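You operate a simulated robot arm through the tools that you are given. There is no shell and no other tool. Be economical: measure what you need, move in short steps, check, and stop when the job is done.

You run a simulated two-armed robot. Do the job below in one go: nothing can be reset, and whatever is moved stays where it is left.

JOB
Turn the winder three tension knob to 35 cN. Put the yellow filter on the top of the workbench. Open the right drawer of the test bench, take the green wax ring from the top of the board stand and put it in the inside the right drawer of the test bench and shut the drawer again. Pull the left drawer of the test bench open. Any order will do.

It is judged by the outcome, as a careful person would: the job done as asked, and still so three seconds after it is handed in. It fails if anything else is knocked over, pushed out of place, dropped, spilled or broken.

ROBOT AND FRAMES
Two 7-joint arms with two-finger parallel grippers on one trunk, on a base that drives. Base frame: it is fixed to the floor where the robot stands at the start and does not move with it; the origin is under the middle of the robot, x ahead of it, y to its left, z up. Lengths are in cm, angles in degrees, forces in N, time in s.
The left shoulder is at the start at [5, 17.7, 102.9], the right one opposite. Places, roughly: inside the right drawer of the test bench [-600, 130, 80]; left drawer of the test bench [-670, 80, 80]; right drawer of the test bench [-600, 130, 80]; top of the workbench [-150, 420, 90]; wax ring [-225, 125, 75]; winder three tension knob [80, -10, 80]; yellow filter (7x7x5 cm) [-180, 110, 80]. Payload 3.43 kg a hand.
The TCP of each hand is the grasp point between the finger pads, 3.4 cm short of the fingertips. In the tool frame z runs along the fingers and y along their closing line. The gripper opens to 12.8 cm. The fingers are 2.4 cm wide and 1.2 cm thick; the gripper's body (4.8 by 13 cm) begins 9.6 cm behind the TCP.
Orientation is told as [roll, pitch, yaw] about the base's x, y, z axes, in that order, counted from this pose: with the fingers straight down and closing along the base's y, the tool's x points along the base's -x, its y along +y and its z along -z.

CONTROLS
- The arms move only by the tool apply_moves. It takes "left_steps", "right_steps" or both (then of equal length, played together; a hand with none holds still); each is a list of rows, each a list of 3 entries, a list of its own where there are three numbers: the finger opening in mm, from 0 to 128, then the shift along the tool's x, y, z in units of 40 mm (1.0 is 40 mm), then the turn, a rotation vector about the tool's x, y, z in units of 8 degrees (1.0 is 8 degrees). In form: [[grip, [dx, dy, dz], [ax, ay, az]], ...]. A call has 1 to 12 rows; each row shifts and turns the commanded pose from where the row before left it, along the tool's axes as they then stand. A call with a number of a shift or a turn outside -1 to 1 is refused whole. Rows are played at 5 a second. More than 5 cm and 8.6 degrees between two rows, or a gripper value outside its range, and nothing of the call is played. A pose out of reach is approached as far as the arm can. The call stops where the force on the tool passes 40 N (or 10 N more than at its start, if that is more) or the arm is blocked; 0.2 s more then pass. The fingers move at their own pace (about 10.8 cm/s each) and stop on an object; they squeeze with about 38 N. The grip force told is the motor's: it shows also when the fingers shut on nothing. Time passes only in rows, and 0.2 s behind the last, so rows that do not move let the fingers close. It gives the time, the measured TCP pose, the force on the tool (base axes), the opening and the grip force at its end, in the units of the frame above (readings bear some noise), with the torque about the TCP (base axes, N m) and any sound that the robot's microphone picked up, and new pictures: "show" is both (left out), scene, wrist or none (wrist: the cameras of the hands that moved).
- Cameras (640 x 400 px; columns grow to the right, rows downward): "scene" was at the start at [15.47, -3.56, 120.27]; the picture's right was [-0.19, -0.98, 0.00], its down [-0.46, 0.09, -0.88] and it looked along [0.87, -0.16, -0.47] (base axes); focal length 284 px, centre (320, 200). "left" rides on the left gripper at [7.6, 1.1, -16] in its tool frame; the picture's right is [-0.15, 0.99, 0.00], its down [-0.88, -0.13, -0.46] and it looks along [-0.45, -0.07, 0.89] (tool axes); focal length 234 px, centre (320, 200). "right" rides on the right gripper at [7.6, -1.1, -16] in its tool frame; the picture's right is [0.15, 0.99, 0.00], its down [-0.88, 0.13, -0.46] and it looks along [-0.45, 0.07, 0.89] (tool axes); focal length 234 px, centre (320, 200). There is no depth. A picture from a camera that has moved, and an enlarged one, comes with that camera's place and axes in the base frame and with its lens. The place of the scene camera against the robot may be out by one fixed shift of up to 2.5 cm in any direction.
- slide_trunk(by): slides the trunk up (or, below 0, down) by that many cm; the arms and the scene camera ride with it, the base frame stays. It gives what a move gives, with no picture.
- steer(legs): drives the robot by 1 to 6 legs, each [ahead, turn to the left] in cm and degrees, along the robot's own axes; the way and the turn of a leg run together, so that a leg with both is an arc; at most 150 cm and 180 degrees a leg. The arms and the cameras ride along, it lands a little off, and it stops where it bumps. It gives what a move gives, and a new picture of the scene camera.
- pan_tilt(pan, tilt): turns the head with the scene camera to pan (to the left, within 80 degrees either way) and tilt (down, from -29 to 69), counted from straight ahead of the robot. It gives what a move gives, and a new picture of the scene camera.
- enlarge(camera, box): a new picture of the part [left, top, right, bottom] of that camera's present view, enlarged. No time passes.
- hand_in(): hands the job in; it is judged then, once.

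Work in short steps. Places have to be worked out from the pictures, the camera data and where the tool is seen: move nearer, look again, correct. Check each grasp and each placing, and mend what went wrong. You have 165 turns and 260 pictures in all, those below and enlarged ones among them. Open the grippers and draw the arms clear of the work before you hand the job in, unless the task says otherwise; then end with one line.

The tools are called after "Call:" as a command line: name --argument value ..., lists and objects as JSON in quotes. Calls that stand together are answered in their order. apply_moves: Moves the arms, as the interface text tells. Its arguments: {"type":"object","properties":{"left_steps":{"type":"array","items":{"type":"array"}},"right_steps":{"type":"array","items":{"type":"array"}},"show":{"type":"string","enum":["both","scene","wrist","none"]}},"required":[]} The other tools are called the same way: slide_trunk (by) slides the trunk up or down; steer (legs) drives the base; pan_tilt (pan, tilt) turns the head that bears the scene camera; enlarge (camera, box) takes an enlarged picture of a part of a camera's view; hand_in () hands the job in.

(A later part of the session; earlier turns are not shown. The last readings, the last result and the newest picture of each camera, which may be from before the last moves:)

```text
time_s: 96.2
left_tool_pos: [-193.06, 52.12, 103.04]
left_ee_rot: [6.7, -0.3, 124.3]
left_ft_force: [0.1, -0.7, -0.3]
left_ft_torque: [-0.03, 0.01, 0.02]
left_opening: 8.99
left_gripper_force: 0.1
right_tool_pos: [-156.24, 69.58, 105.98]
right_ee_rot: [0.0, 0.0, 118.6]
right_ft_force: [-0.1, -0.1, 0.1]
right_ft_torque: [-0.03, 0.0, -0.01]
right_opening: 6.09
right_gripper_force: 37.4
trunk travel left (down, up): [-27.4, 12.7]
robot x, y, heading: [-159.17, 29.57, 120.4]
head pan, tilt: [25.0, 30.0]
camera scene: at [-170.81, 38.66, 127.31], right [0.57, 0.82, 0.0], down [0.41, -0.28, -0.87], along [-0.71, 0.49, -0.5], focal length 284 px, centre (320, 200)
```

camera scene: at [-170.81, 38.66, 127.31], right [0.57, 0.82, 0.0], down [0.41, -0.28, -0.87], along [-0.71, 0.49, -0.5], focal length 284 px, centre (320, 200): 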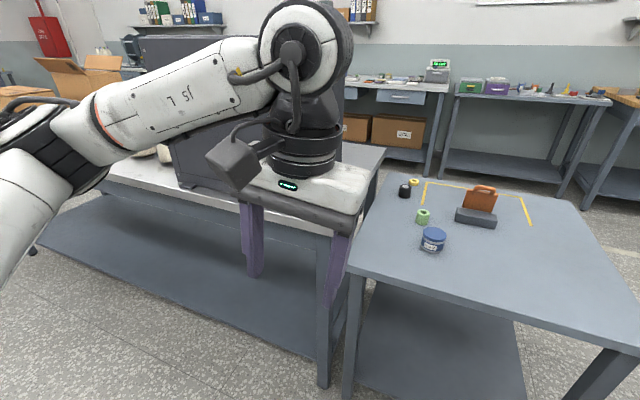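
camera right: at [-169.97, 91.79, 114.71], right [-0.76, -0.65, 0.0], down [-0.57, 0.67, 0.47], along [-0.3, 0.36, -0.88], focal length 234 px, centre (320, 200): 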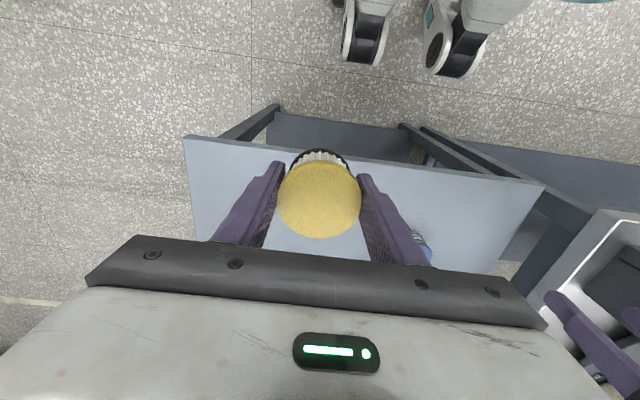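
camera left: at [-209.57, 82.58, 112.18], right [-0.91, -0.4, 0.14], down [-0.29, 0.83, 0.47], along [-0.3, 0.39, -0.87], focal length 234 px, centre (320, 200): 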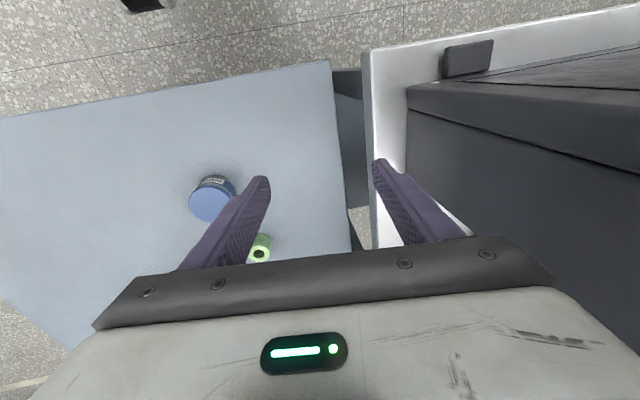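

Clear now. I approach again from further right: turn right 31°, drive 43 cm, turn back to face the table.

Call:
steer --legs '[[0, -31], [43, 0], [0, 33]]'

Call:
pan_tilt --pan 15 --tilt 42

```text
time_s: 101.9
left_tool_pos: [-193.84, 94.24, 102.89]
left_ee_rot: [6.7, -0.2, 126.4]
left_ft_force: [0.7, -0.1, -0.1]
left_ft_torque: [-0.01, -0.02, 0.0]
left_opening: 9.01
left_gripper_force: 0.1
right_tool_pos: [-157.63, 112.97, 106.04]
right_ee_rot: [-0.1, 0.1, 120.8]
right_ft_force: [-1.0, 0.8, -0.5]
right_ft_torque: [-0.01, -0.03, -0.02]
right_opening: 6.09
right_gripper_force: 37.6
trunk travel left (down, up): [-27.4, 12.7]
robot x, y, heading: [-159.15, 72.91, 122.8]
head pan, tilt: [25.0, 30.0]
camera scene: at [-171.12, 81.54, 127.32], right [0.53, 0.85, 0.0], down [0.42, -0.27, -0.87], along [-0.73, 0.46, -0.5], focal length 284 px, centre (320, 200)
```

scene: 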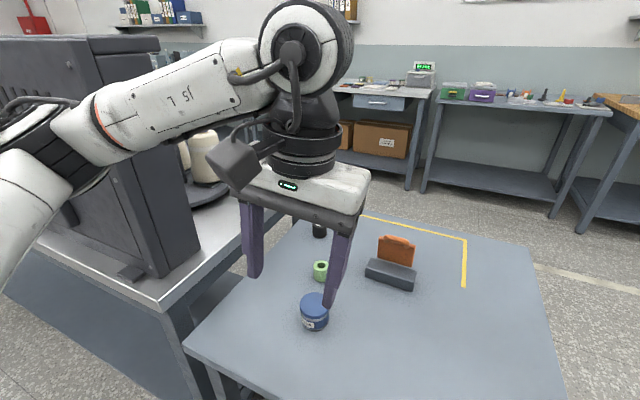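

```text
time_s: 102.7
left_tool_pos: [-193.85, 94.09, 102.98]
left_ee_rot: [6.7, -0.1, 126.4]
left_ft_force: [0.2, 0.6, -0.3]
left_ft_torque: [0.0, 0.0, 0.01]
left_opening: 9.01
left_gripper_force: 0.1
right_tool_pos: [-157.61, 112.93, 106.05]
right_ee_rot: [0.0, 0.0, 120.7]
right_ft_force: [-0.2, 0.0, -1.0]
right_ft_torque: [0.02, 0.01, 0.01]
right_opening: 6.05
right_gripper_force: 37.7
trunk travel left (down, up): [-27.4, 12.7]
robot x, y, heading: [-159.1, 72.62, 122.8]
head pan, tilt: [15.0, 42.0]
camera scene: at [-169.64, 82.35, 125.49], right [0.67, 0.74, 0.0], down [0.49, -0.45, -0.74], along [-0.55, 0.5, -0.67], focal length 284 px, centre (320, 200)
```

scene: 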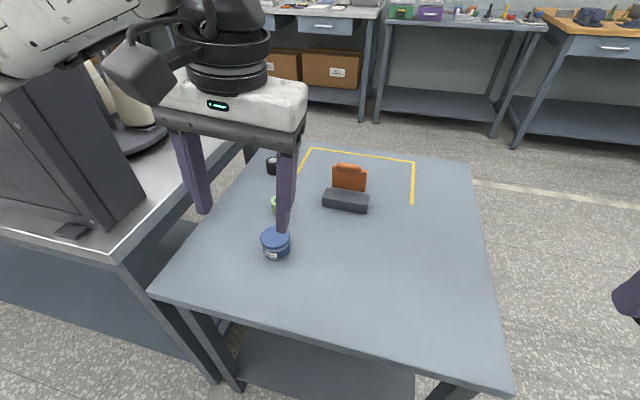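

Ring is near [-216,110,75.5]. I move the base 6 cm closer, then bring the left hand above the ring, levelling its tilt.

Call:
steer --legs '[[6, 0]]'

Call:
apply_moves --left_steps '[[90, [-0.9, 0.3, 0], [0.84, 0, 0]], [90, [-0.9, 0.4, 0], [0, 0, 0]], [90, [-0.9, 0.4, 0.3], [0, 0, 0]], [90, [-0.9, 0.4, 0.3], [0, 0, 0]], [90, [-0.9, 0.4, 0.4], [0, 0, 0]], [90, [-0.4, 0.3, 0.6], [0, 0, 0]], [90, [0, 0, 0.8], [0, 0, 0]]]'

```text
time_s: 103.6
left_tool_pos: [-197.13, 99.31, 102.96]
left_ee_rot: [6.6, -0.2, 126.3]
left_ft_force: [0.8, 0.8, -0.3]
left_ft_torque: [-0.06, -0.05, 0.03]
left_opening: 8.99
left_gripper_force: 0.0
right_tool_pos: [-160.82, 118.01, 105.95]
right_ee_rot: [0.1, 0.1, 120.8]
right_ft_force: [0.8, 0.1, -1.1]
right_ft_torque: [-0.02, 0.01, 0.01]
right_opening: 6.12
right_gripper_force: 38.3
trunk travel left (down, up): [-27.4, 12.7]
robot x, y, heading: [-162.59, 77.8, 122.4]
head pan, tilt: [15.0, 42.0]
camera scene: at [-172.93, 87.49, 125.48], right [0.67, 0.74, 0.0], down [0.5, -0.45, -0.74], along [-0.55, 0.5, -0.67], focal length 284 px, centre (320, 200)
```

scene: 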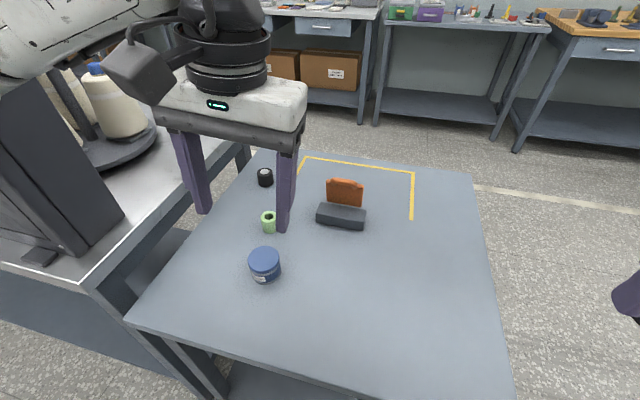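

```text
time_s: 105.2
left_tool_pos: [-215.81, 109.9, 93.31]
left_ee_rot: [-0.1, -0.4, 126.4]
left_ft_force: [0.7, 0.2, -0.6]
left_ft_torque: [-0.01, 0.01, -0.04]
left_opening: 9.0
left_gripper_force: 0.0
right_tool_pos: [-160.87, 118.05, 105.97]
right_ee_rot: [0.0, 0.0, 120.8]
right_ft_force: [-0.1, 0.2, -0.8]
right_ft_torque: [0.02, 0.0, 0.01]
right_opening: 6.11
right_gripper_force: 37.9
trunk travel left (down, up): [-27.4, 12.7]
robot x, y, heading: [-162.4, 77.61, 122.7]
head pan, tilt: [15.0, 42.0]
camera scene: at [-172.91, 87.43, 125.49], right [0.67, 0.74, 0.0], down [0.5, -0.45, -0.74], along [-0.55, 0.5, -0.67], focal length 284 px, centre (320, 200)
camera left: at [-212.38, 102.88, 109.31], right [-0.88, -0.47, 0.0], down [-0.42, 0.78, 0.46], along [-0.22, 0.41, -0.89], focal length 234 px, centre (320, 200)
```

scene: 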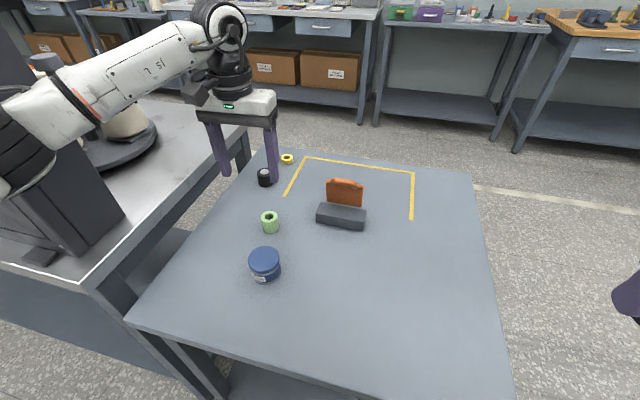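
left: 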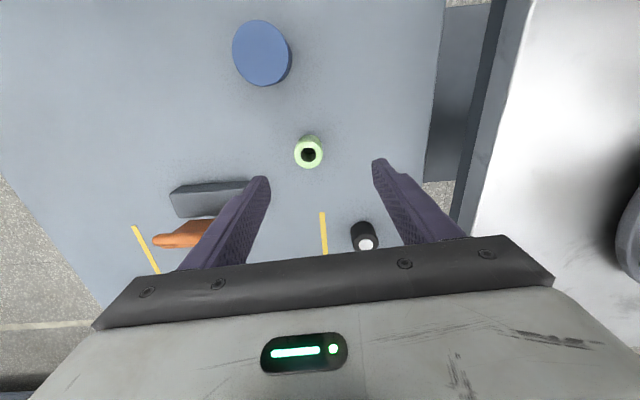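

The ring is well below; I correct 1.2 cm ahead/1.4 cm right and descend 10 cm.

Call:
apply_moves --left_steps '[[70, [-0.3, -0.35, 0.5], [0, 0, 0]], [70, [0, 0, 0.7], [0, 0, 0]], [70, [0, 0, 0.7], [0, 0, 0]], [70, [0, 0, 0.6], [0, 0, 0]]]'

```text
time_s: 106.2
left_tool_pos: [-215.41, 111.73, 83.52]
left_ee_rot: [0.0, -0.2, 126.4]
left_ft_force: [0.7, 0.7, -0.3]
left_ft_torque: [-0.04, 0.03, 0.01]
left_opening: 7.0
left_gripper_force: 0.1
right_tool_pos: [-160.93, 117.86, 106.05]
right_ee_rot: [0.0, 0.1, 120.8]
right_ft_force: [-0.1, -0.4, -0.4]
right_ft_torque: [-0.01, 0.02, -0.02]
right_opening: 6.09
right_gripper_force: 38.0
trunk travel left (down, up): [-27.4, 12.7]
robot x, y, heading: [-162.39, 77.61, 122.6]
head pan, tilt: [15.0, 42.0]
camera scene: at [-172.91, 87.43, 125.49], right [0.67, 0.74, 0.0], down [0.49, -0.45, -0.74], along [-0.55, 0.5, -0.67], focal length 284 px, centre (320, 200)
camera left: at [-211.81, 104.75, 99.49], right [-0.88, -0.47, 0.0], down [-0.42, 0.78, 0.46], along [-0.22, 0.41, -0.89], focal length 234 px, centre (320, 200)
```

scene: 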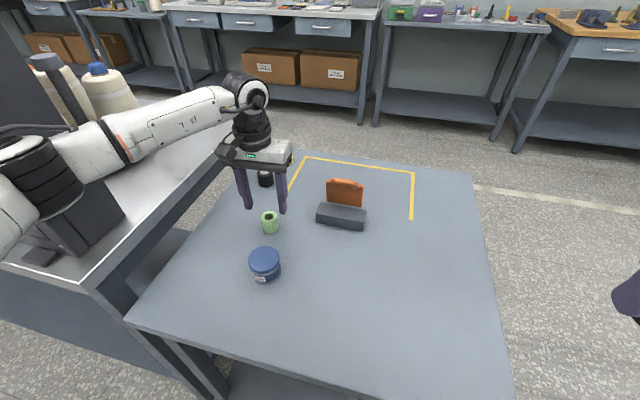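
left: 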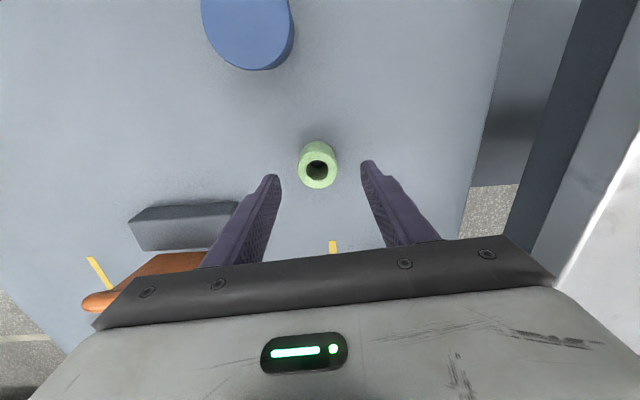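

Aligned with the ring. I descend 5.6 cm and close.

Call:
apply_moves --left_steps '[[70, [0, 0, 0.7], [0, 0, 0]], [70, [0, 0, 0.7], [0, 0, 0]], [25, [0, 0, 0], [0, 0, 0]], [25, [0, 0, 0], [0, 0, 0]], [25, [0, 0, 0], [0, 0, 0]]]'

```text
time_s: 107.4
left_tool_pos: [-215.5, 111.95, 77.86]
left_ee_rot: [0.1, -0.2, 126.3]
left_ft_force: [0.8, -0.4, 0.4]
left_ft_torque: [0.02, 0.01, 0.0]
left_opening: 3.81
left_gripper_force: 38.0
right_tool_pos: [-160.91, 117.93, 106.06]
right_ee_rot: [0.0, -0.1, 120.9]
right_ft_force: [-0.7, -0.5, -1.8]
right_ft_torque: [0.0, -0.01, 0.0]
right_opening: 6.09
right_gripper_force: 37.7
trunk travel left (down, up): [-27.4, 12.7]
robot x, y, heading: [-162.03, 77.44, 122.6]
head pan, tilt: [15.0, 42.0]
camera scene: at [-172.9, 87.43, 125.49], right [0.67, 0.74, 0.0], down [0.49, -0.45, -0.74], along [-0.55, 0.5, -0.67], focal length 284 px, centre (320, 200)
camera left: at [-211.98, 104.84, 93.93], right [-0.88, -0.47, 0.0], down [-0.42, 0.78, 0.46], along [-0.22, 0.41, -0.89], focal length 234 px, centre (320, 200)
```

scene: 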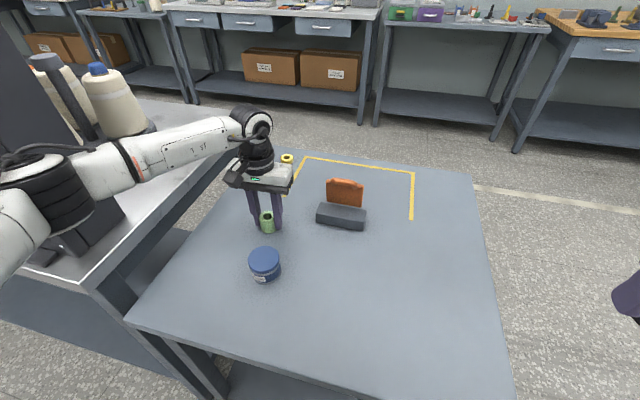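
left: 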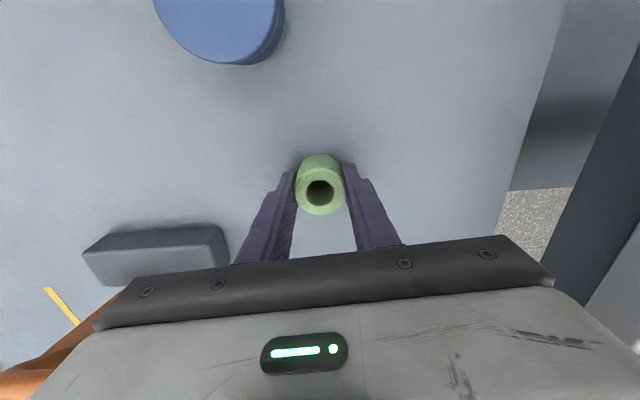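

Ring held (3.8 cm). I lift it the way it came.

Call:
apply_moves --left_steps '[[25, [0, 0, -0.7], [0, 0, 0]], [25, [0, 0, -0.9], [0, 0, 0]], [25, [0, 0, -0.9], [0, 0, 0]], [25, [0.3, 0, -0.9], [0, 0, 0]], [25, [0.4, -0.3, -0.8], [0, 0, 0]], [25, [0.9, -0.4, -0.4], [0, 0, 0]], [25, [0.9, -0.4, -0.4], [0, 0, 0]], [25, [0.9, -0.4, -0.3], [0, 0, 0]], [25, [0.9, -0.3, -0.3], [0, 0, 0]]]' --show "scene"

```text
time_s: 109.4
left_tool_pos: [-199.54, 102.05, 100.41]
left_ee_rot: [0.1, -0.2, 126.4]
left_ft_force: [0.9, 0.2, 0.5]
left_ft_torque: [0.01, 0.01, -0.01]
left_opening: 3.86
left_gripper_force: 37.8
right_tool_pos: [-160.79, 117.97, 106.05]
right_ee_rot: [0.0, -0.1, 120.8]
right_ft_force: [0.6, -0.6, -0.7]
right_ft_torque: [-0.04, -0.01, -0.01]
right_opening: 6.09
right_gripper_force: 38.3
trunk travel left (down, up): [-27.4, 12.7]
robot x, y, heading: [-162.18, 78.03, 122.8]
head pan, tilt: [15.0, 42.0]
camera scene: at [-172.87, 87.41, 125.5], right [0.67, 0.74, 0.0], down [0.49, -0.45, -0.74], along [-0.55, 0.5, -0.67], focal length 284 px, centre (320, 200)
```

scene: 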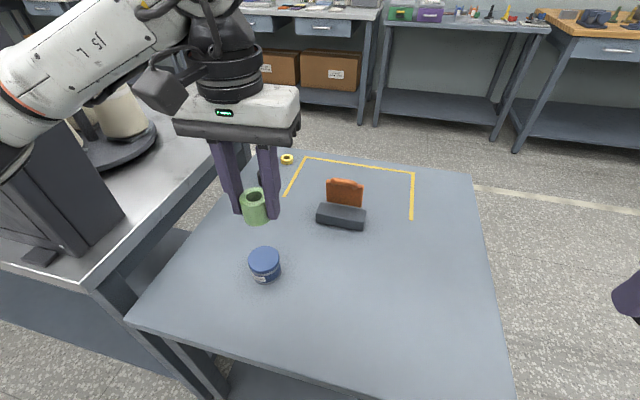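

I back away 45 cm and look toward the workbench.

Call:
steer --legs '[[-45, 0], [0, -45]]'

Call:
pan_tilt --pan 0 --tilt 20

```text
time_s: 114.2
left_tool_pos: [-147.18, 83.64, 100.36]
left_ee_rot: [0.0, -0.2, 81.3]
left_ft_force: [-0.7, -1.0, -0.8]
left_ft_torque: [0.01, -0.01, -0.02]
left_opening: 3.86
left_gripper_force: 38.0
right_tool_pos: [-108.66, 67.35, 105.9]
right_ee_rot: [-0.1, 0.0, 75.7]
right_ft_force: [0.1, -0.2, 0.0]
right_ft_torque: [-0.01, 0.02, 0.01]
right_opening: 6.07
right_gripper_force: 38.6
trunk travel left (down, up): [-27.4, 12.7]
robot x, y, heading: [-138.22, 39.89, 77.6]
head pan, tilt: [15.0, 42.0]
camera scene: at [-137.56, 53.42, 125.49], right [1.0, 0.05, 0.0], down [0.03, -0.67, -0.74], along [-0.03, 0.74, -0.67], focal length 284 px, centre (320, 200)
```

scene: 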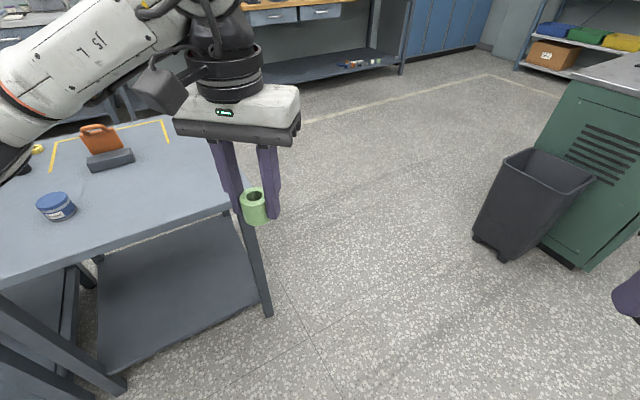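

```text
time_s: 115.1
left_tool_pos: [-147.24, 83.66, 100.37]
left_ee_rot: [-0.2, -0.2, 81.3]
left_ft_force: [0.1, -0.5, -0.3]
left_ft_torque: [0.0, -0.01, 0.0]
left_opening: 3.87
left_gripper_force: 38.2
right_tool_pos: [-108.56, 67.37, 106.01]
right_ee_rot: [0.0, 0.0, 75.7]
right_ft_force: [-0.5, 0.2, -0.8]
right_ft_torque: [0.01, 0.01, 0.01]
right_opening: 6.11
right_gripper_force: 37.5
trunk travel left (down, up): [-27.4, 12.7]
robot x, y, heading: [-138.53, 40.05, 77.7]
head pan, tilt: [0.0, 20.0]
camera scene: at [-135.21, 54.17, 128.92], right [0.98, -0.21, 0.0], down [-0.07, -0.33, -0.94], along [0.2, 0.92, -0.34], focal length 284 px, centre (320, 200)
```

scene: 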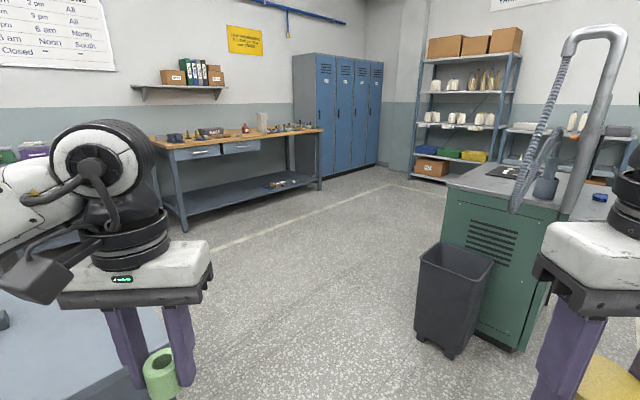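

The wooden-top workbench is ahead-left; a clear straight way leads to it. I enlarge its top to find free space.

Call:
enlarge --camera "scene" --box '[140, 100, 340, 200]'

```text
3.20 times, centred on (240, 150) of scene
camera zoom: at [-135.21, 54.17, 128.92], right [0.98, -0.21, 0.0], down [-0.07, -0.33, -0.94], along [0.2, 0.92, -0.34], focal length 908 px, centre (576, 360)
```

zoom: 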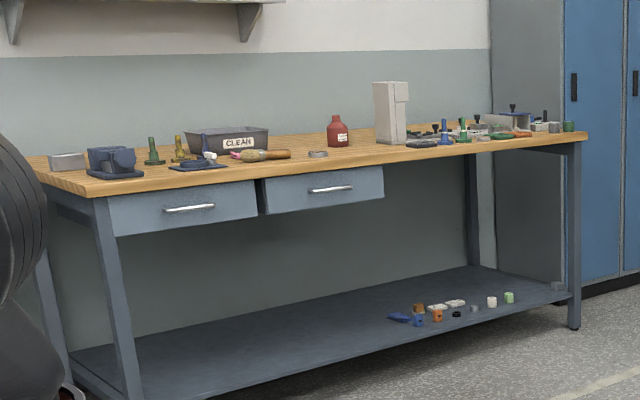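

Free spot on the bench near [-148,400]. I drive there in stages, passing between the small table and the waste bin.

Call:
steer --legs '[[0, -11], [82, 0], [0, 28], [110, 0]]'

```text
time_s: 126.8
left_tool_pos: [-133.58, 263.75, 100.35]
left_ee_rot: [-0.2, -0.1, 97.2]
left_ft_force: [-0.2, -0.4, -0.9]
left_ft_torque: [-0.04, 0.01, 0.02]
left_opening: 3.87
left_gripper_force: 37.7
right_tool_pos: [-91.75, 258.62, 105.98]
right_ee_rot: [0.0, 0.0, 91.6]
right_ft_force: [0.3, 1.2, -0.2]
right_ft_torque: [-0.02, 0.04, 0.02]
right_opening: 6.09
right_gripper_force: 37.4
trunk travel left (down, up): [-27.4, 12.7]
robot x, y, heading: [-112.7, 224.73, 93.7]
head pan, tilt: [0.0, 20.0]
camera scene: at [-114.31, 238.76, 128.92], right [1.0, 0.06, 0.0], down [0.02, -0.34, -0.94], along [-0.06, 0.94, -0.34], focal length 284 px, centre (320, 200)
```

scene: 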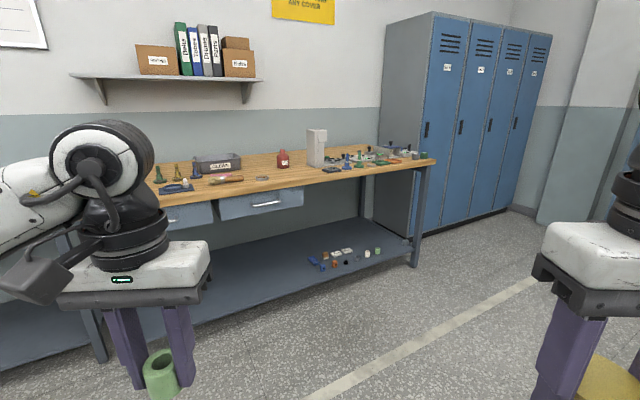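

I continue to the bench and turn to face it, stopping a little short.

Call:
steer --legs '[[98, 3], [0, 25]]'

Call:
pan_tilt --pan -8 --tilt 32

```text
time_s: 133.2
left_tool_pos: [-159.14, 347.24, 100.41]
left_ee_rot: [-0.1, -0.2, 125.8]
left_ft_force: [-0.2, 0.5, 0.3]
left_ft_torque: [0.01, 0.02, -0.01]
left_opening: 3.85
left_gripper_force: 38.1
right_tool_pos: [-120.13, 362.5, 106.1]
right_ee_rot: [0.0, -0.1, 120.1]
right_ft_force: [0.5, 0.8, -0.6]
right_ft_torque: [0.03, -0.03, 0.04]
right_opening: 6.07
right_gripper_force: 38.2
trunk travel left (down, up): [-27.4, 12.7]
robot x, y, heading: [-122.03, 322.49, 122.0]
head pan, tilt: [0.0, 20.0]
camera scene: at [-131.37, 334.38, 128.92], right [0.85, 0.53, 0.0], down [0.18, -0.29, -0.94], along [-0.5, 0.8, -0.34], focal length 284 px, centre (320, 200)
```

scene: 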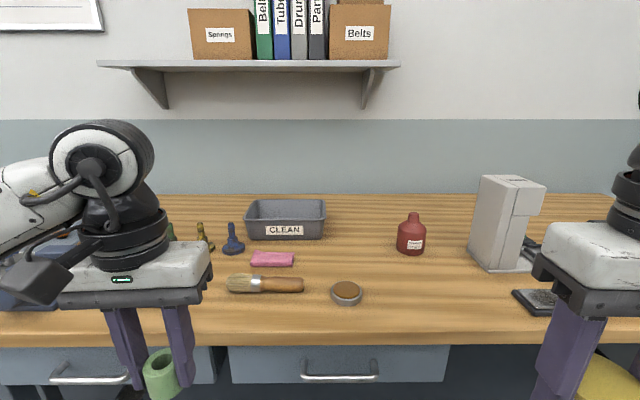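

```text
time_s: 133.9
left_tool_pos: [-159.12, 347.2, 100.23]
left_ee_rot: [-0.1, -0.2, 125.8]
left_ft_force: [-0.1, -0.3, -0.2]
left_ft_torque: [-0.02, 0.01, 0.02]
left_opening: 3.85
left_gripper_force: 37.9
right_tool_pos: [-120.03, 362.61, 106.04]
right_ee_rot: [0.0, 0.0, 120.2]
right_ft_force: [0.4, -0.4, -0.1]
right_ft_torque: [-0.02, -0.02, 0.03]
right_opening: 6.1
right_gripper_force: 37.8
trunk travel left (down, up): [-27.4, 12.7]
robot x, y, heading: [-121.89, 322.1, 122.1]
head pan, tilt: [-8.0, 32.0]
camera scene: at [-130.05, 334.68, 127.01], right [0.91, 0.41, 0.0], down [0.22, -0.48, -0.85], along [-0.35, 0.77, -0.53], focal length 284 px, centre (320, 200)
```

scene: 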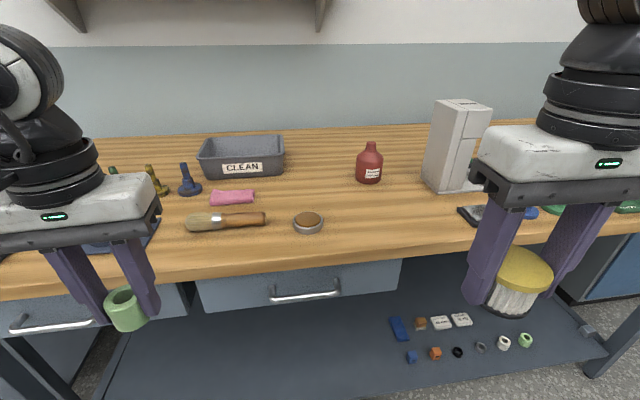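

Bench top is about z≈89; free spot near [-138,388]. I move the base 10 cm closer, then carry the filter over the spot.

Call:
steer --legs '[[10, 0]]'

Call:
apply_moves --right_steps '[[50, [-0.9, 0.12, 0], [0, 0, 0]], [50, [-0.9, 0.12, 0], [0, 0, 0]], [50, [-0.9, 0.12, 0], [0, 0, 0]], [50, [-0.9, 0.12, 0], [0, 0, 0]], [50, [-0.9, 0.12, 0], [0, 0, 0]], [50, [-0.9, 0.12, 0], [0, 0, 0]], [50, [0, 0, 0.8], [0, 0, 0]], [50, [0, 0, 0.8], [0, 0, 0]]]'

```text
time_s: 135.1
left_tool_pos: [-164.38, 355.57, 100.29]
left_ee_rot: [0.1, -0.2, 125.9]
left_ft_force: [0.2, 0.6, -0.2]
left_ft_torque: [-0.01, -0.02, 0.02]
left_opening: 3.86
left_gripper_force: 37.6
right_tool_pos: [-125.41, 371.18, 106.05]
right_ee_rot: [0.0, 0.0, 120.2]
right_ft_force: [-0.2, 0.0, -1.6]
right_ft_torque: [-0.01, -0.03, 0.01]
right_opening: 6.12
right_gripper_force: 38.5
trunk travel left (down, up): [-27.4, 12.7]
robot x, y, heading: [-127.78, 330.82, 122.2]
head pan, tilt: [-8.0, 32.0]
camera scene: at [-135.38, 343.19, 126.99], right [0.91, 0.41, 0.0], down [0.22, -0.48, -0.85], along [-0.35, 0.77, -0.53], focal length 284 px, centre (320, 200)
```

scene: 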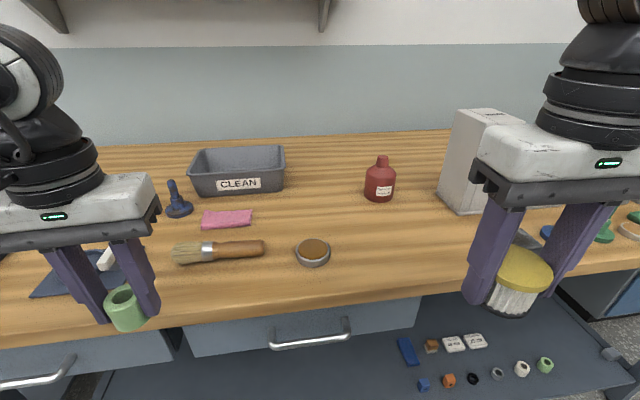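

```text
time_s: 136.8
left_tool_pos: [-164.35, 355.5, 100.29]
left_ee_rot: [0.0, -0.2, 125.8]
left_ft_force: [0.3, 0.7, -0.4]
left_ft_torque: [0.0, 0.01, 0.0]
left_opening: 3.85
left_gripper_force: 38.1
right_tool_pos: [-138.58, 388.4, 99.7]
right_ee_rot: [-0.2, -0.2, 120.2]
right_ft_force: [-0.7, -0.5, -0.9]
right_ft_torque: [0.04, 0.02, 0.01]
right_opening: 6.07
right_gripper_force: 38.0
trunk travel left (down, up): [-27.4, 12.7]
robot x, y, heading: [-127.47, 330.9, 122.2]
head pan, tilt: [-8.0, 32.0]
camera scene: at [-135.34, 343.15, 127.0], right [0.91, 0.41, 0.0], down [0.22, -0.48, -0.85], along [-0.35, 0.77, -0.53], focal length 284 px, centre (320, 200)
camera right: at [-133.87, 382.34, 115.69], right [-0.78, -0.62, 0.0], down [-0.56, 0.69, 0.46], along [-0.28, 0.36, -0.89], focal length 234 px, centre (320, 200)
```

scene: 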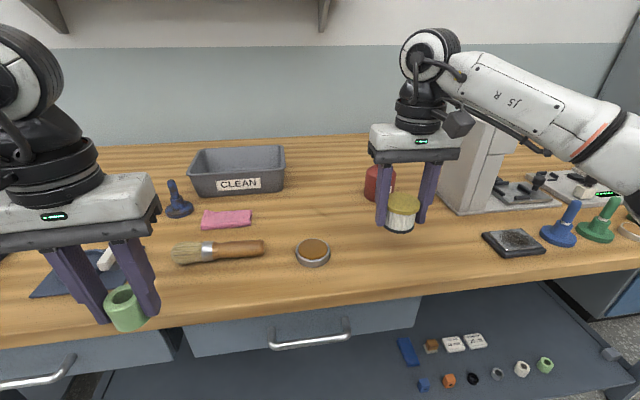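
right: 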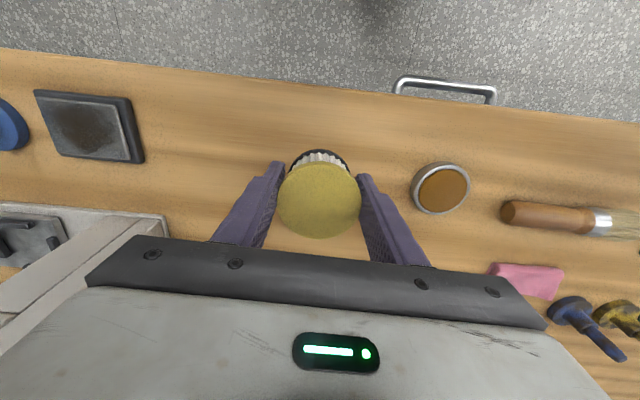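

The spot is clear. I descend 4.8 cm, then small steps until contact.

Call:
apply_moves --right_steps '[[50, [0, 0, 0.6], [0, 0, 0]], [50, [0, 0, 0.6], [0, 0, 0]]]'

```text
time_s: 137.4
left_tool_pos: [-164.42, 355.72, 100.29]
left_ee_rot: [0.0, -0.2, 125.8]
left_ft_force: [-0.8, -0.5, 0.2]
left_ft_torque: [0.0, 0.02, -0.01]
left_opening: 3.84
left_gripper_force: 38.0
right_tool_pos: [-138.9, 388.37, 94.93]
right_ee_rot: [0.0, -0.1, 120.2]
right_ft_force: [0.7, 0.9, -0.4]
right_ft_torque: [-0.03, -0.02, 0.01]
right_opening: 6.12
right_gripper_force: 38.1
trunk travel left (down, up): [-27.4, 12.7]
robot x, y, heading: [-126.91, 330.44, 122.1]
head pan, tilt: [-8.0, 32.0]
camera scene: at [-135.34, 343.15, 127.0], right [0.91, 0.41, 0.0], down [0.22, -0.48, -0.85], along [-0.35, 0.77, -0.53], focal length 284 px, centre (320, 200)
camera right: at [-134.05, 382.35, 110.98], right [-0.78, -0.62, 0.0], down [-0.55, 0.7, 0.46], along [-0.28, 0.36, -0.89], focal length 234 px, centre (320, 200)
```

scene: 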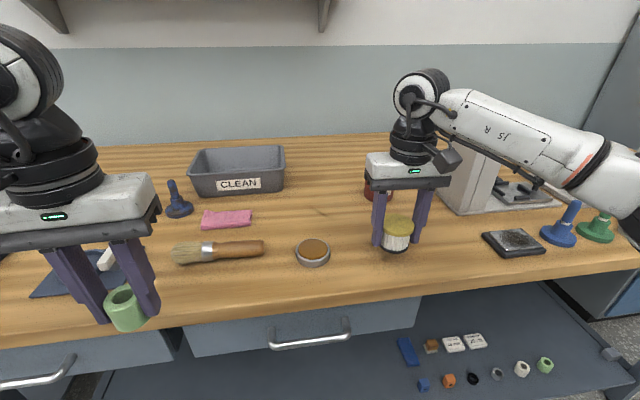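
right: 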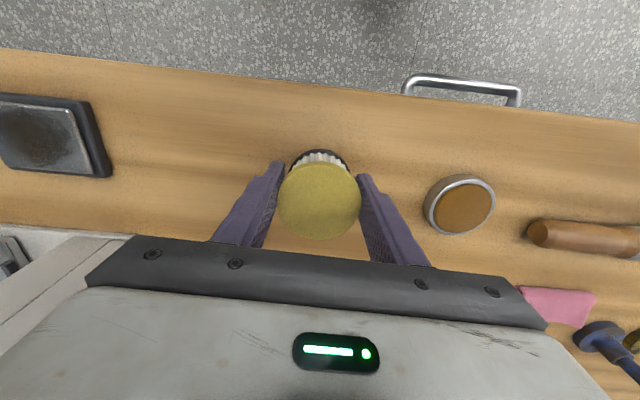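

Bottom should be about 1–1.5 cm above the bench. I lower in fine steps watching the force.

Call:
apply_moves --right_steps '[[50, [0, 0, 0.12], [0, 0, 0]], [50, [0, 0, 0.1], [0, 0, 0]]]' --show "none"

Call:
apply_moves --right_steps '[[50, [0, 0, 0.1], [0, 0, 0]]]' --show "none"

Call:
apply_moves --right_steps '[[50, [0, 0, 0.08], [0, 0, 0]]]' --show "scene"

```text
time_s: 138.1
left_tool_pos: [-164.47, 355.57, 100.34]
left_ee_rot: [-0.1, -0.2, 125.7]
left_ft_force: [0.5, 0.4, -0.4]
left_ft_torque: [0.01, -0.02, -0.01]
left_opening: 3.83
left_gripper_force: 38.1
right_tool_pos: [-138.72, 388.36, 94.1]
right_ee_rot: [-0.1, -0.1, 120.2]
right_ft_force: [-0.6, 0.2, -0.4]
right_ft_torque: [-0.02, 0.0, 0.04]
right_opening: 6.11
right_gripper_force: 37.8
trunk travel left (down, up): [-27.4, 12.7]
robot x, y, heading: [-127.44, 330.97, 121.8]
head pan, tilt: [-8.0, 32.0]
```

```text
time_s: 138.4
left_tool_pos: [-164.41, 355.6, 100.37]
left_ee_rot: [-0.1, -0.2, 125.8]
left_ft_force: [0.4, 0.1, -0.3]
left_ft_torque: [0.01, -0.02, -0.02]
left_opening: 3.85
left_gripper_force: 38.2
right_tool_pos: [-138.83, 388.38, 93.54]
right_ee_rot: [-0.2, 0.0, 120.2]
right_ft_force: [-0.4, -0.6, -0.4]
right_ft_torque: [0.02, 0.01, -0.02]
right_opening: 6.11
right_gripper_force: 37.7
trunk travel left (down, up): [-27.4, 12.7]
robot x, y, heading: [-127.88, 330.98, 122.2]
head pan, tilt: [-8.0, 32.0]
```

```text
time_s: 138.8
left_tool_pos: [-164.47, 355.69, 100.4]
left_ee_rot: [-0.1, -0.3, 125.7]
left_ft_force: [-0.8, -0.3, -1.2]
left_ft_torque: [-0.02, 0.05, -0.02]
left_opening: 3.84
left_gripper_force: 37.6
right_tool_pos: [-138.75, 388.31, 93.26]
right_ee_rot: [0.0, -0.2, 120.2]
right_ft_force: [-0.1, 0.7, -1.6]
right_ft_torque: [0.01, -0.01, -0.01]
right_opening: 6.08
right_gripper_force: 38.2
trunk travel left (down, up): [-27.4, 12.7]
robot x, y, heading: [-127.28, 331.02, 122.2]
head pan, tilt: [-8.0, 32.0]
camera scene: at [-135.34, 343.13, 127.0], right [0.91, 0.41, 0.0], down [0.22, -0.48, -0.85], along [-0.35, 0.77, -0.53], focal length 284 px, centre (320, 200)
```

scene: 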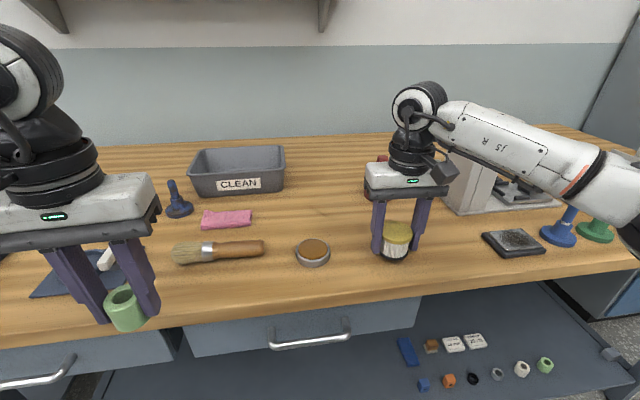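

No contact yet; I continue in fine steps.

Call:
apply_moves --right_steps '[[50, [0, 0, 0.12], [0, 0, 0]]]' --show "none"

Call:
apply_moves --right_steps '[[50, [0, 0, 0.12], [0, 0, 0]]]' --show "none"

Call:
apply_moves --right_steps '[[50, [0, 0, 0.12], [0, 0, 0]]]' --show "wrist"

```text
time_s: 139.2
left_tool_pos: [-164.42, 355.6, 100.36]
left_ee_rot: [-0.2, -0.2, 125.8]
left_ft_force: [0.9, -0.4, -0.7]
left_ft_torque: [-0.03, 0.0, -0.01]
left_opening: 3.84
left_gripper_force: 38.1
right_tool_pos: [-138.69, 388.27, 92.74]
right_ee_rot: [0.0, -0.2, 120.1]
right_ft_force: [-0.4, -0.2, -0.4]
right_ft_torque: [-0.01, 0.01, -0.01]
right_opening: 6.1
right_gripper_force: 37.5
trunk travel left (down, up): [-27.4, 12.7]
robot x, y, heading: [-126.92, 331.04, 122.1]
head pan, tilt: [-8.0, 32.0]
```

```text
time_s: 139.7
left_tool_pos: [-164.34, 355.55, 100.29]
left_ee_rot: [-0.1, -0.2, 125.7]
left_ft_force: [0.2, -0.3, -1.1]
left_ft_torque: [0.01, 0.02, -0.03]
left_opening: 3.86
left_gripper_force: 38.2
right_tool_pos: [-138.68, 388.4, 92.38]
right_ee_rot: [0.1, -0.1, 120.2]
right_ft_force: [0.6, 0.4, -1.5]
right_ft_torque: [0.01, 0.03, -0.02]
right_opening: 6.11
right_gripper_force: 38.6
trunk travel left (down, up): [-27.4, 12.7]
robot x, y, heading: [-127.54, 331.07, 122.2]
head pan, tilt: [-8.0, 32.0]
```

```text
time_s: 140.1
left_tool_pos: [-164.23, 355.53, 100.47]
left_ee_rot: [-0.1, -0.2, 125.8]
left_ft_force: [-0.7, 0.0, -1.7]
left_ft_torque: [0.04, -0.02, -0.01]
left_opening: 3.86
left_gripper_force: 38.2
right_tool_pos: [-138.68, 388.21, 92.0]
right_ee_rot: [-0.1, -0.3, 120.2]
right_ft_force: [2.0, 0.8, 6.6]
right_ft_torque: [-0.13, -0.11, 0.03]
right_opening: 6.06
right_gripper_force: 37.7
trunk travel left (down, up): [-27.4, 12.7]
robot x, y, heading: [-127.71, 330.44, 122.0]
head pan, tilt: [-8.0, 32.0]
camera right: at [-133.91, 382.2, 107.94], right [-0.78, -0.62, 0.0], down [-0.55, 0.69, 0.46], along [-0.29, 0.36, -0.89], focal length 234 px, centre (320, 200)
```

right: 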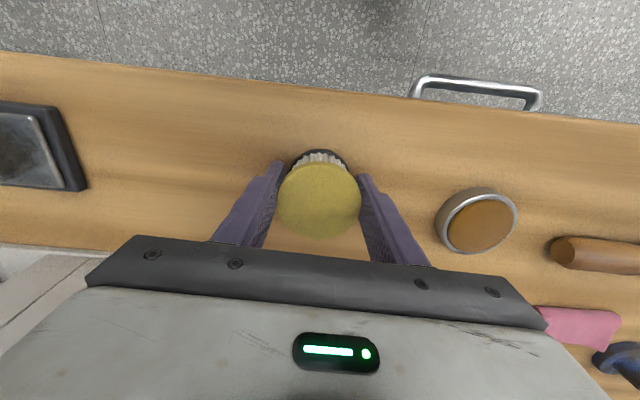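

Contact (6.6 N). I release and rise straight up.

Call:
apply_moves --right_steps '[[80, [0, 0, 0], [0, 0, 0]], [90, [0, 0, 0], [0, 0, 0]], [90, [0, 0, -0.5], [0, 0, 0]], [90, [0, 0, -1], [0, 0, 0]], [90, [0, 0, -1], [0, 0, 0]], [90, [0.2, 0, -1], [0, 0, 0]], [60, [0.9, -0.1, 0], [0, 0, 0]], [60, [0.9, -0.1, 0], [0, 0, 0]], [60, [0.9, -0.1, 0], [0, 0, 0]], [60, [0.9, -0.1, 0], [0, 0, 0]]]'

```text
time_s: 142.2
left_tool_pos: [-164.46, 355.6, 100.3]
left_ee_rot: [0.0, -0.3, 125.8]
left_ft_force: [0.0, -0.2, -0.5]
left_ft_torque: [0.03, -0.02, 0.02]
left_opening: 3.85
left_gripper_force: 37.9
right_tool_pos: [-129.64, 375.8, 105.79]
right_ee_rot: [0.1, -0.1, 120.2]
right_ft_force: [-0.5, 1.2, -0.7]
right_ft_torque: [0.02, -0.04, -0.04]
right_opening: 6.02
right_gripper_force: 0.0
trunk travel left (down, up): [-27.4, 12.7]
robot x, y, heading: [-127.27, 330.77, 122.1]
head pan, tilt: [-8.0, 32.0]
camera scene: at [-135.3, 343.1, 127.01], right [0.91, 0.41, 0.0], down [0.22, -0.48, -0.85], along [-0.35, 0.77, -0.53], focal length 284 px, centre (320, 200)
camera right: at [-124.81, 369.73, 121.76], right [-0.78, -0.62, 0.0], down [-0.56, 0.69, 0.46], along [-0.28, 0.36, -0.89], focal length 234 px, centre (320, 200)
```

scene: 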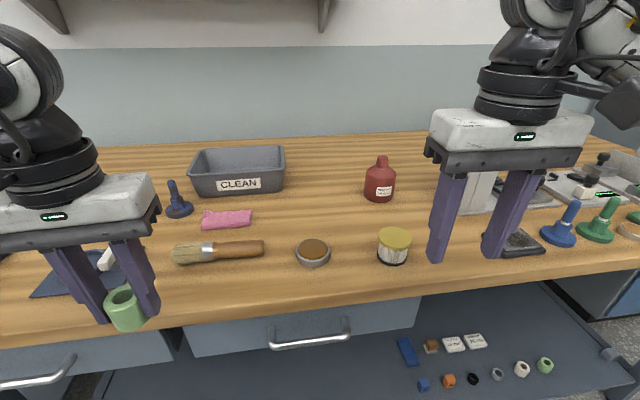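
right: 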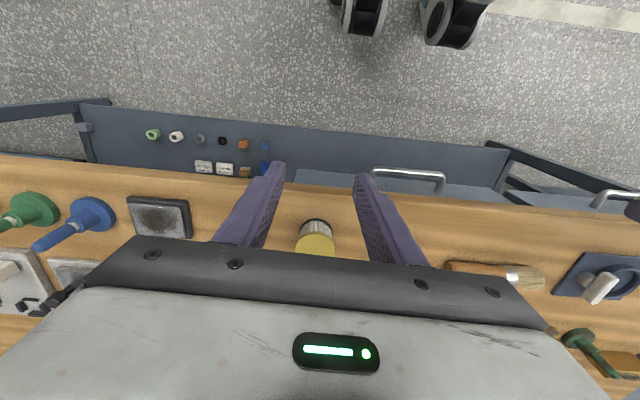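

The yellow filter stands upright on the workbench, well in. I back away 35 cm, turn left along the aisle and look toward the test bench.

Call:
steer --legs '[[-35, 0], [0, 89]]'

Call:
pan_tilt --pan -8 --tilt 18

```text
time_s: 148.3
left_tool_pos: [-134.25, 264.73, 100.37]
left_ee_rot: [0.0, -0.3, -145.2]
left_ft_force: [0.5, 0.6, 0.2]
left_ft_torque: [0.05, -0.01, -0.01]
left_opening: 3.89
left_gripper_force: 38.1
right_tool_pos: [-153.88, 299.83, 105.73]
right_ee_rot: [0.0, -0.1, -150.9]
right_ft_force: [0.2, -0.2, -0.5]
right_ft_torque: [0.01, 0.0, -0.01]
right_opening: 5.99
right_gripper_force: 0.0
trunk travel left (down, up): [-27.4, 12.7]
robot x, y, heading: [-109.06, 301.21, -149.0]
head pan, tilt: [-8.0, 32.0]
camera scene: at [-123.59, 292.24, 127.01], right [-0.39, 0.92, 0.0], down [0.49, 0.21, -0.85], along [-0.78, -0.33, -0.53], focal length 284 px, centre (320, 200)
```

scene: 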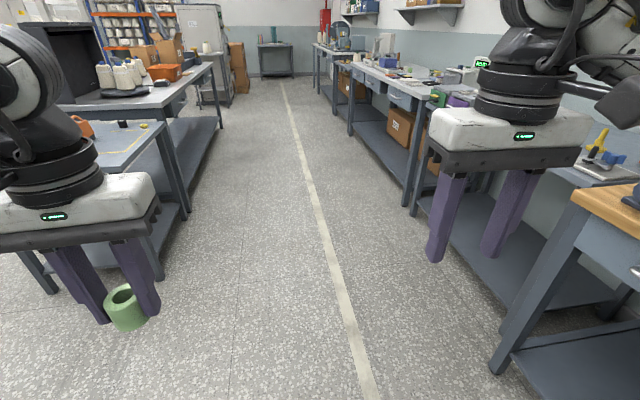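

```text
time_s: 149.1
left_tool_pos: [-134.26, 264.65, 100.34]
left_ee_rot: [-0.1, -0.3, -145.2]
left_ft_force: [-0.1, -0.4, -0.4]
left_ft_torque: [-0.02, 0.0, 0.0]
left_opening: 3.86
left_gripper_force: 38.1
right_tool_pos: [-153.89, 299.84, 105.81]
right_ee_rot: [0.0, -0.1, -150.8]
right_ft_force: [-0.9, -0.2, -0.7]
right_ft_torque: [0.05, 0.01, 0.04]
right_opening: 5.99
right_gripper_force: 0.0
trunk travel left (down, up): [-27.4, 12.7]
robot x, y, heading: [-109.01, 301.35, -148.6]
head pan, tilt: [-8.0, 18.0]
camera scene: at [-123.94, 292.1, 129.25], right [-0.39, 0.92, 0.0], down [0.28, 0.12, -0.95], along [-0.87, -0.37, -0.31], focal length 284 px, centre (320, 200)
```

scene: 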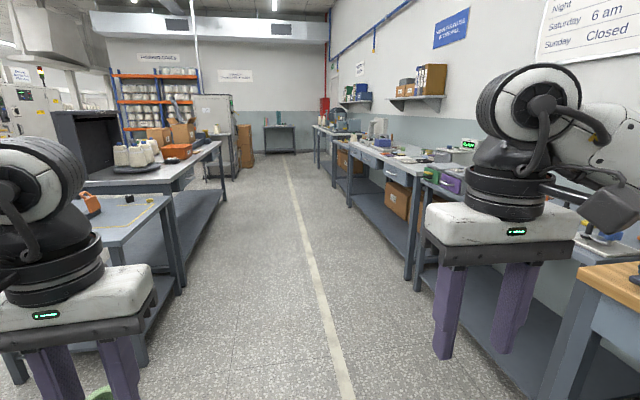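

The aisle is clear. I drive 280 cm down it and look again.

Call:
steer --legs '[[140, 0], [140, 0]]'

Call:
pan_tilt --pan -30 --tilt 22

```text
time_s: 162.6
left_tool_pos: [-372.95, 117.54, 100.41]
left_ee_rot: [-0.1, -0.3, -144.8]
left_ft_force: [0.4, 0.3, -0.8]
left_ft_torque: [0.03, 0.03, -0.02]
left_opening: 3.86
left_gripper_force: 38.1
right_tool_pos: [-392.77, 152.59, 105.7]
right_ee_rot: [0.0, -0.1, -150.5]
right_ft_force: [0.5, -0.5, -0.5]
right_ft_torque: [-0.02, 0.0, 0.0]
right_opening: 6.01
right_gripper_force: 0.1
trunk travel left (down, up): [-27.4, 12.7]
robot x, y, heading: [-348.17, 154.24, -148.5]
head pan, tilt: [-8.0, 18.0]
camera scene: at [-362.87, 145.04, 129.25], right [-0.4, 0.92, 0.0], down [0.28, 0.12, -0.95], along [-0.87, -0.38, -0.31], focal length 284 px, centre (320, 200)
```

scene: 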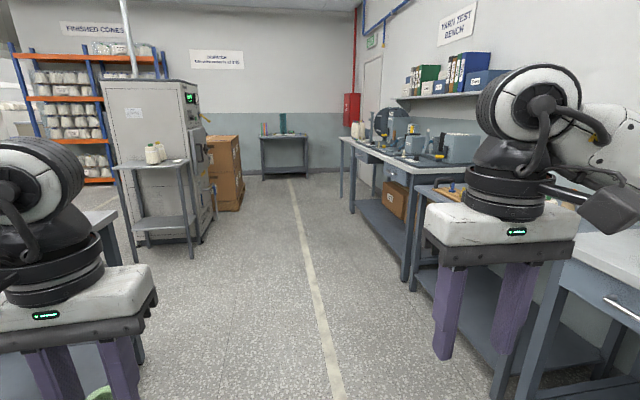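

```text
time_s: 163.5
left_tool_pos: [-372.8, 117.62, 100.41]
left_ee_rot: [0.0, -0.3, -144.8]
left_ft_force: [-0.8, 0.3, -0.2]
left_ft_torque: [0.0, -0.01, -0.02]
left_opening: 3.84
left_gripper_force: 38.0
right_tool_pos: [-392.8, 152.53, 105.78]
right_ee_rot: [0.0, 0.0, -150.3]
right_ft_force: [-0.1, 0.2, 0.2]
right_ft_torque: [0.0, -0.01, 0.02]
right_opening: 6.03
right_gripper_force: 0.1
trunk travel left (down, up): [-27.4, 12.7]
robot x, y, heading: [-347.91, 154.28, -148.9]
head pan, tilt: [-30.0, 22.0]
camera scene: at [-363.58, 148.52, 128.6], right [-0.03, 1.0, 0.0], down [0.37, 0.01, -0.93], along [-0.93, -0.03, -0.37], focal length 284 px, centre (320, 200)
```

scene: 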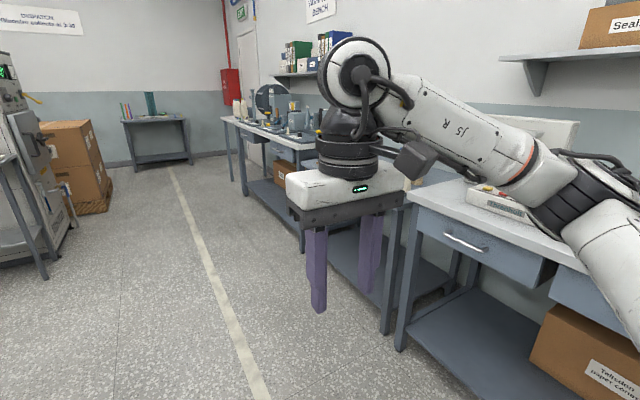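

The "yarn test bench" is ahead on the right with two drawers. I drive 215 cm further and turn to face it.

Call:
steer --legs '[[110, 0], [105, 0], [0, -88]]'

Call:
pan_tilt --pan 0 --tilt 28

```text
time_s: 177.9
left_tool_pos: [-570.54, 60.42, 100.39]
left_ee_rot: [-0.1, -0.2, 130.5]
left_ft_force: [0.5, 0.5, -0.9]
left_ft_torque: [0.0, 0.0, -0.03]
left_opening: 3.86
left_gripper_force: 37.3
right_tool_pos: [-537.57, 83.53, 105.84]
right_ee_rot: [-0.1, -0.1, 125.0]
right_ft_force: [0.7, 0.1, -0.4]
right_ft_torque: [-0.01, -0.03, 0.01]
right_opening: 6.0
right_gripper_force: 0.0
trunk travel left (down, up): [-27.4, 12.7]
robot x, y, heading: [-531.98, 39.02, 126.8]
head pan, tilt: [-30.0, 22.0]
camera scene: at [-537.44, 51.83, 128.6], right [0.99, 0.12, 0.0], down [0.05, -0.37, -0.93], along [-0.11, 0.92, -0.37], focal length 284 px, centre (320, 200)
```

scene: 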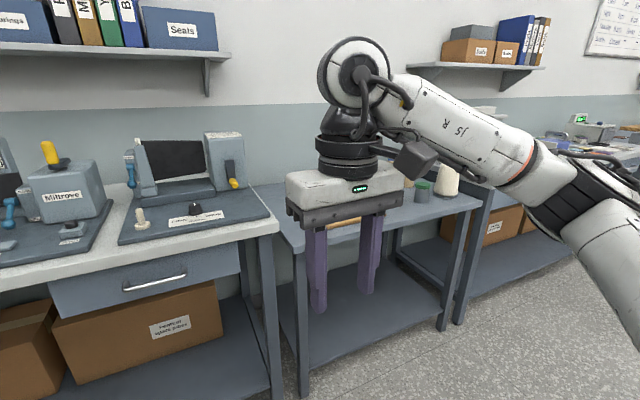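

```text
time_s: 178.8
left_tool_pos: [-570.54, 60.21, 100.27]
left_ee_rot: [-0.1, -0.2, 130.6]
left_ft_force: [-0.1, -0.3, -0.5]
left_ft_torque: [-0.01, -0.02, -0.02]
left_opening: 3.82
left_gripper_force: 38.0
right_tool_pos: [-537.56, 83.45, 105.75]
right_ee_rot: [0.1, -0.1, 125.0]
right_ft_force: [-1.3, 0.0, -0.4]
right_ft_torque: [-0.03, 0.01, 0.0]
right_opening: 6.0
right_gripper_force: 0.1
trunk travel left (down, up): [-27.4, 12.7]
robot x, y, heading: [-531.7, 38.86, 127.1]
head pan, tilt: [0.0, 28.0]
camera scene: at [-541.8, 49.91, 127.64], right [0.8, 0.6, 0.0], down [0.28, -0.38, -0.88], along [-0.53, 0.71, -0.47], focal length 284 px, centre (320, 200)
```

scene: 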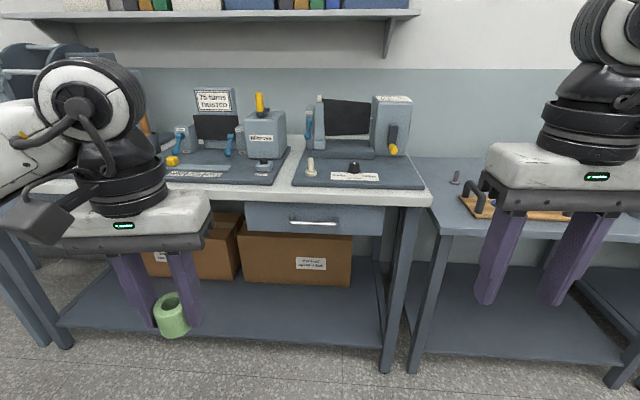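

Right drawer handle is near [-589,110,79], straight ahead. I shift the base about 20 cm to the left so the right arm faces the handle.

Call:
steer --legs '[[0, 85], [21, 0], [0, -90]]'

Call:
apply_moves --right_steps '[[70, [-0.9, 0, 0], [0, 0, 1]], [70, [-0.9, 0, 0], [0, 0, 0]], [70, [-0.9, 0, 0], [0, 0, 0]], [70, [-0.9, 0, 0], [0, 0, 0]], [70, [0, 0, 0], [0, 0, 1]], [70, [0, 0, 0], [0, 0, 1]], [70, [0, 0, 0], [0, 0, 1]], [70, [0, 0, 0], [0, 0, 1]], [70, [0, 0, 0], [0, 0, 1]], [70, [0, 0, 0], [0, 0, 1]], [70, [0, 0, 0], [0, 0, 1]], [70, [0, 0, 0], [0, 0, 1]]]' --show "none"

```text
time_s: 187.8
left_tool_pos: [-586.55, 53.79, 100.38]
left_ee_rot: [-0.1, -0.1, 124.6]
left_ft_force: [-0.7, -0.5, -1.4]
left_ft_torque: [-0.05, -0.01, 0.02]
left_opening: 3.82
left_gripper_force: 38.2
right_tool_pos: [-551.46, 73.32, 105.68]
right_ee_rot: [0.0, -0.2, 119.1]
right_ft_force: [0.7, 0.4, 0.1]
right_ft_torque: [0.0, 0.02, -0.03]
right_opening: 6.0
right_gripper_force: 0.1
trunk travel left (down, up): [-27.4, 12.7]
robot x, y, heading: [-549.88, 28.15, 120.9]
head pan, tilt: [0.0, 28.0]
camera scene: at [-558.87, 40.28, 127.64], right [0.86, 0.52, 0.0], down [0.24, -0.4, -0.88], along [-0.46, 0.76, -0.47], focal length 284 px, centre (320, 200)
```

scene: 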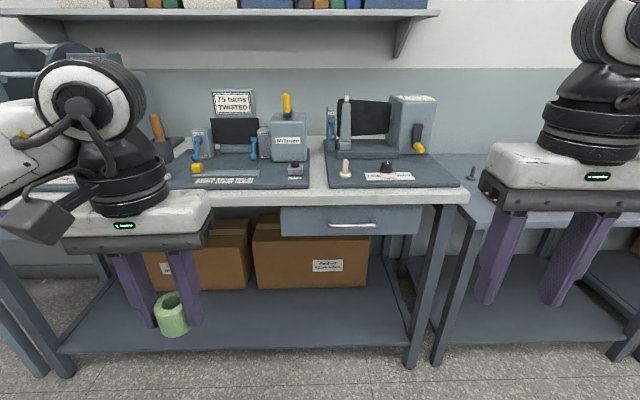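

```text
time_s: 190.4
left_tool_pos: [-586.56, 53.69, 100.37]
left_ee_rot: [-0.1, -0.2, 124.8]
left_ft_force: [-0.1, 0.1, 0.2]
left_ft_torque: [-0.02, 0.0, 0.0]
left_opening: 3.84
left_gripper_force: 37.6
right_tool_pos: [-557.03, 86.53, 105.77]
right_ee_rot: [0.2, -0.1, 47.0]
right_ft_force: [-0.3, 0.1, -0.3]
right_ft_torque: [0.03, -0.03, -0.01]
right_opening: 7.02
right_gripper_force: 0.1
trunk travel left (down, up): [-27.4, 12.7]
robot x, y, heading: [-550.04, 28.42, 121.0]
head pan, tilt: [0.0, 28.0]
```

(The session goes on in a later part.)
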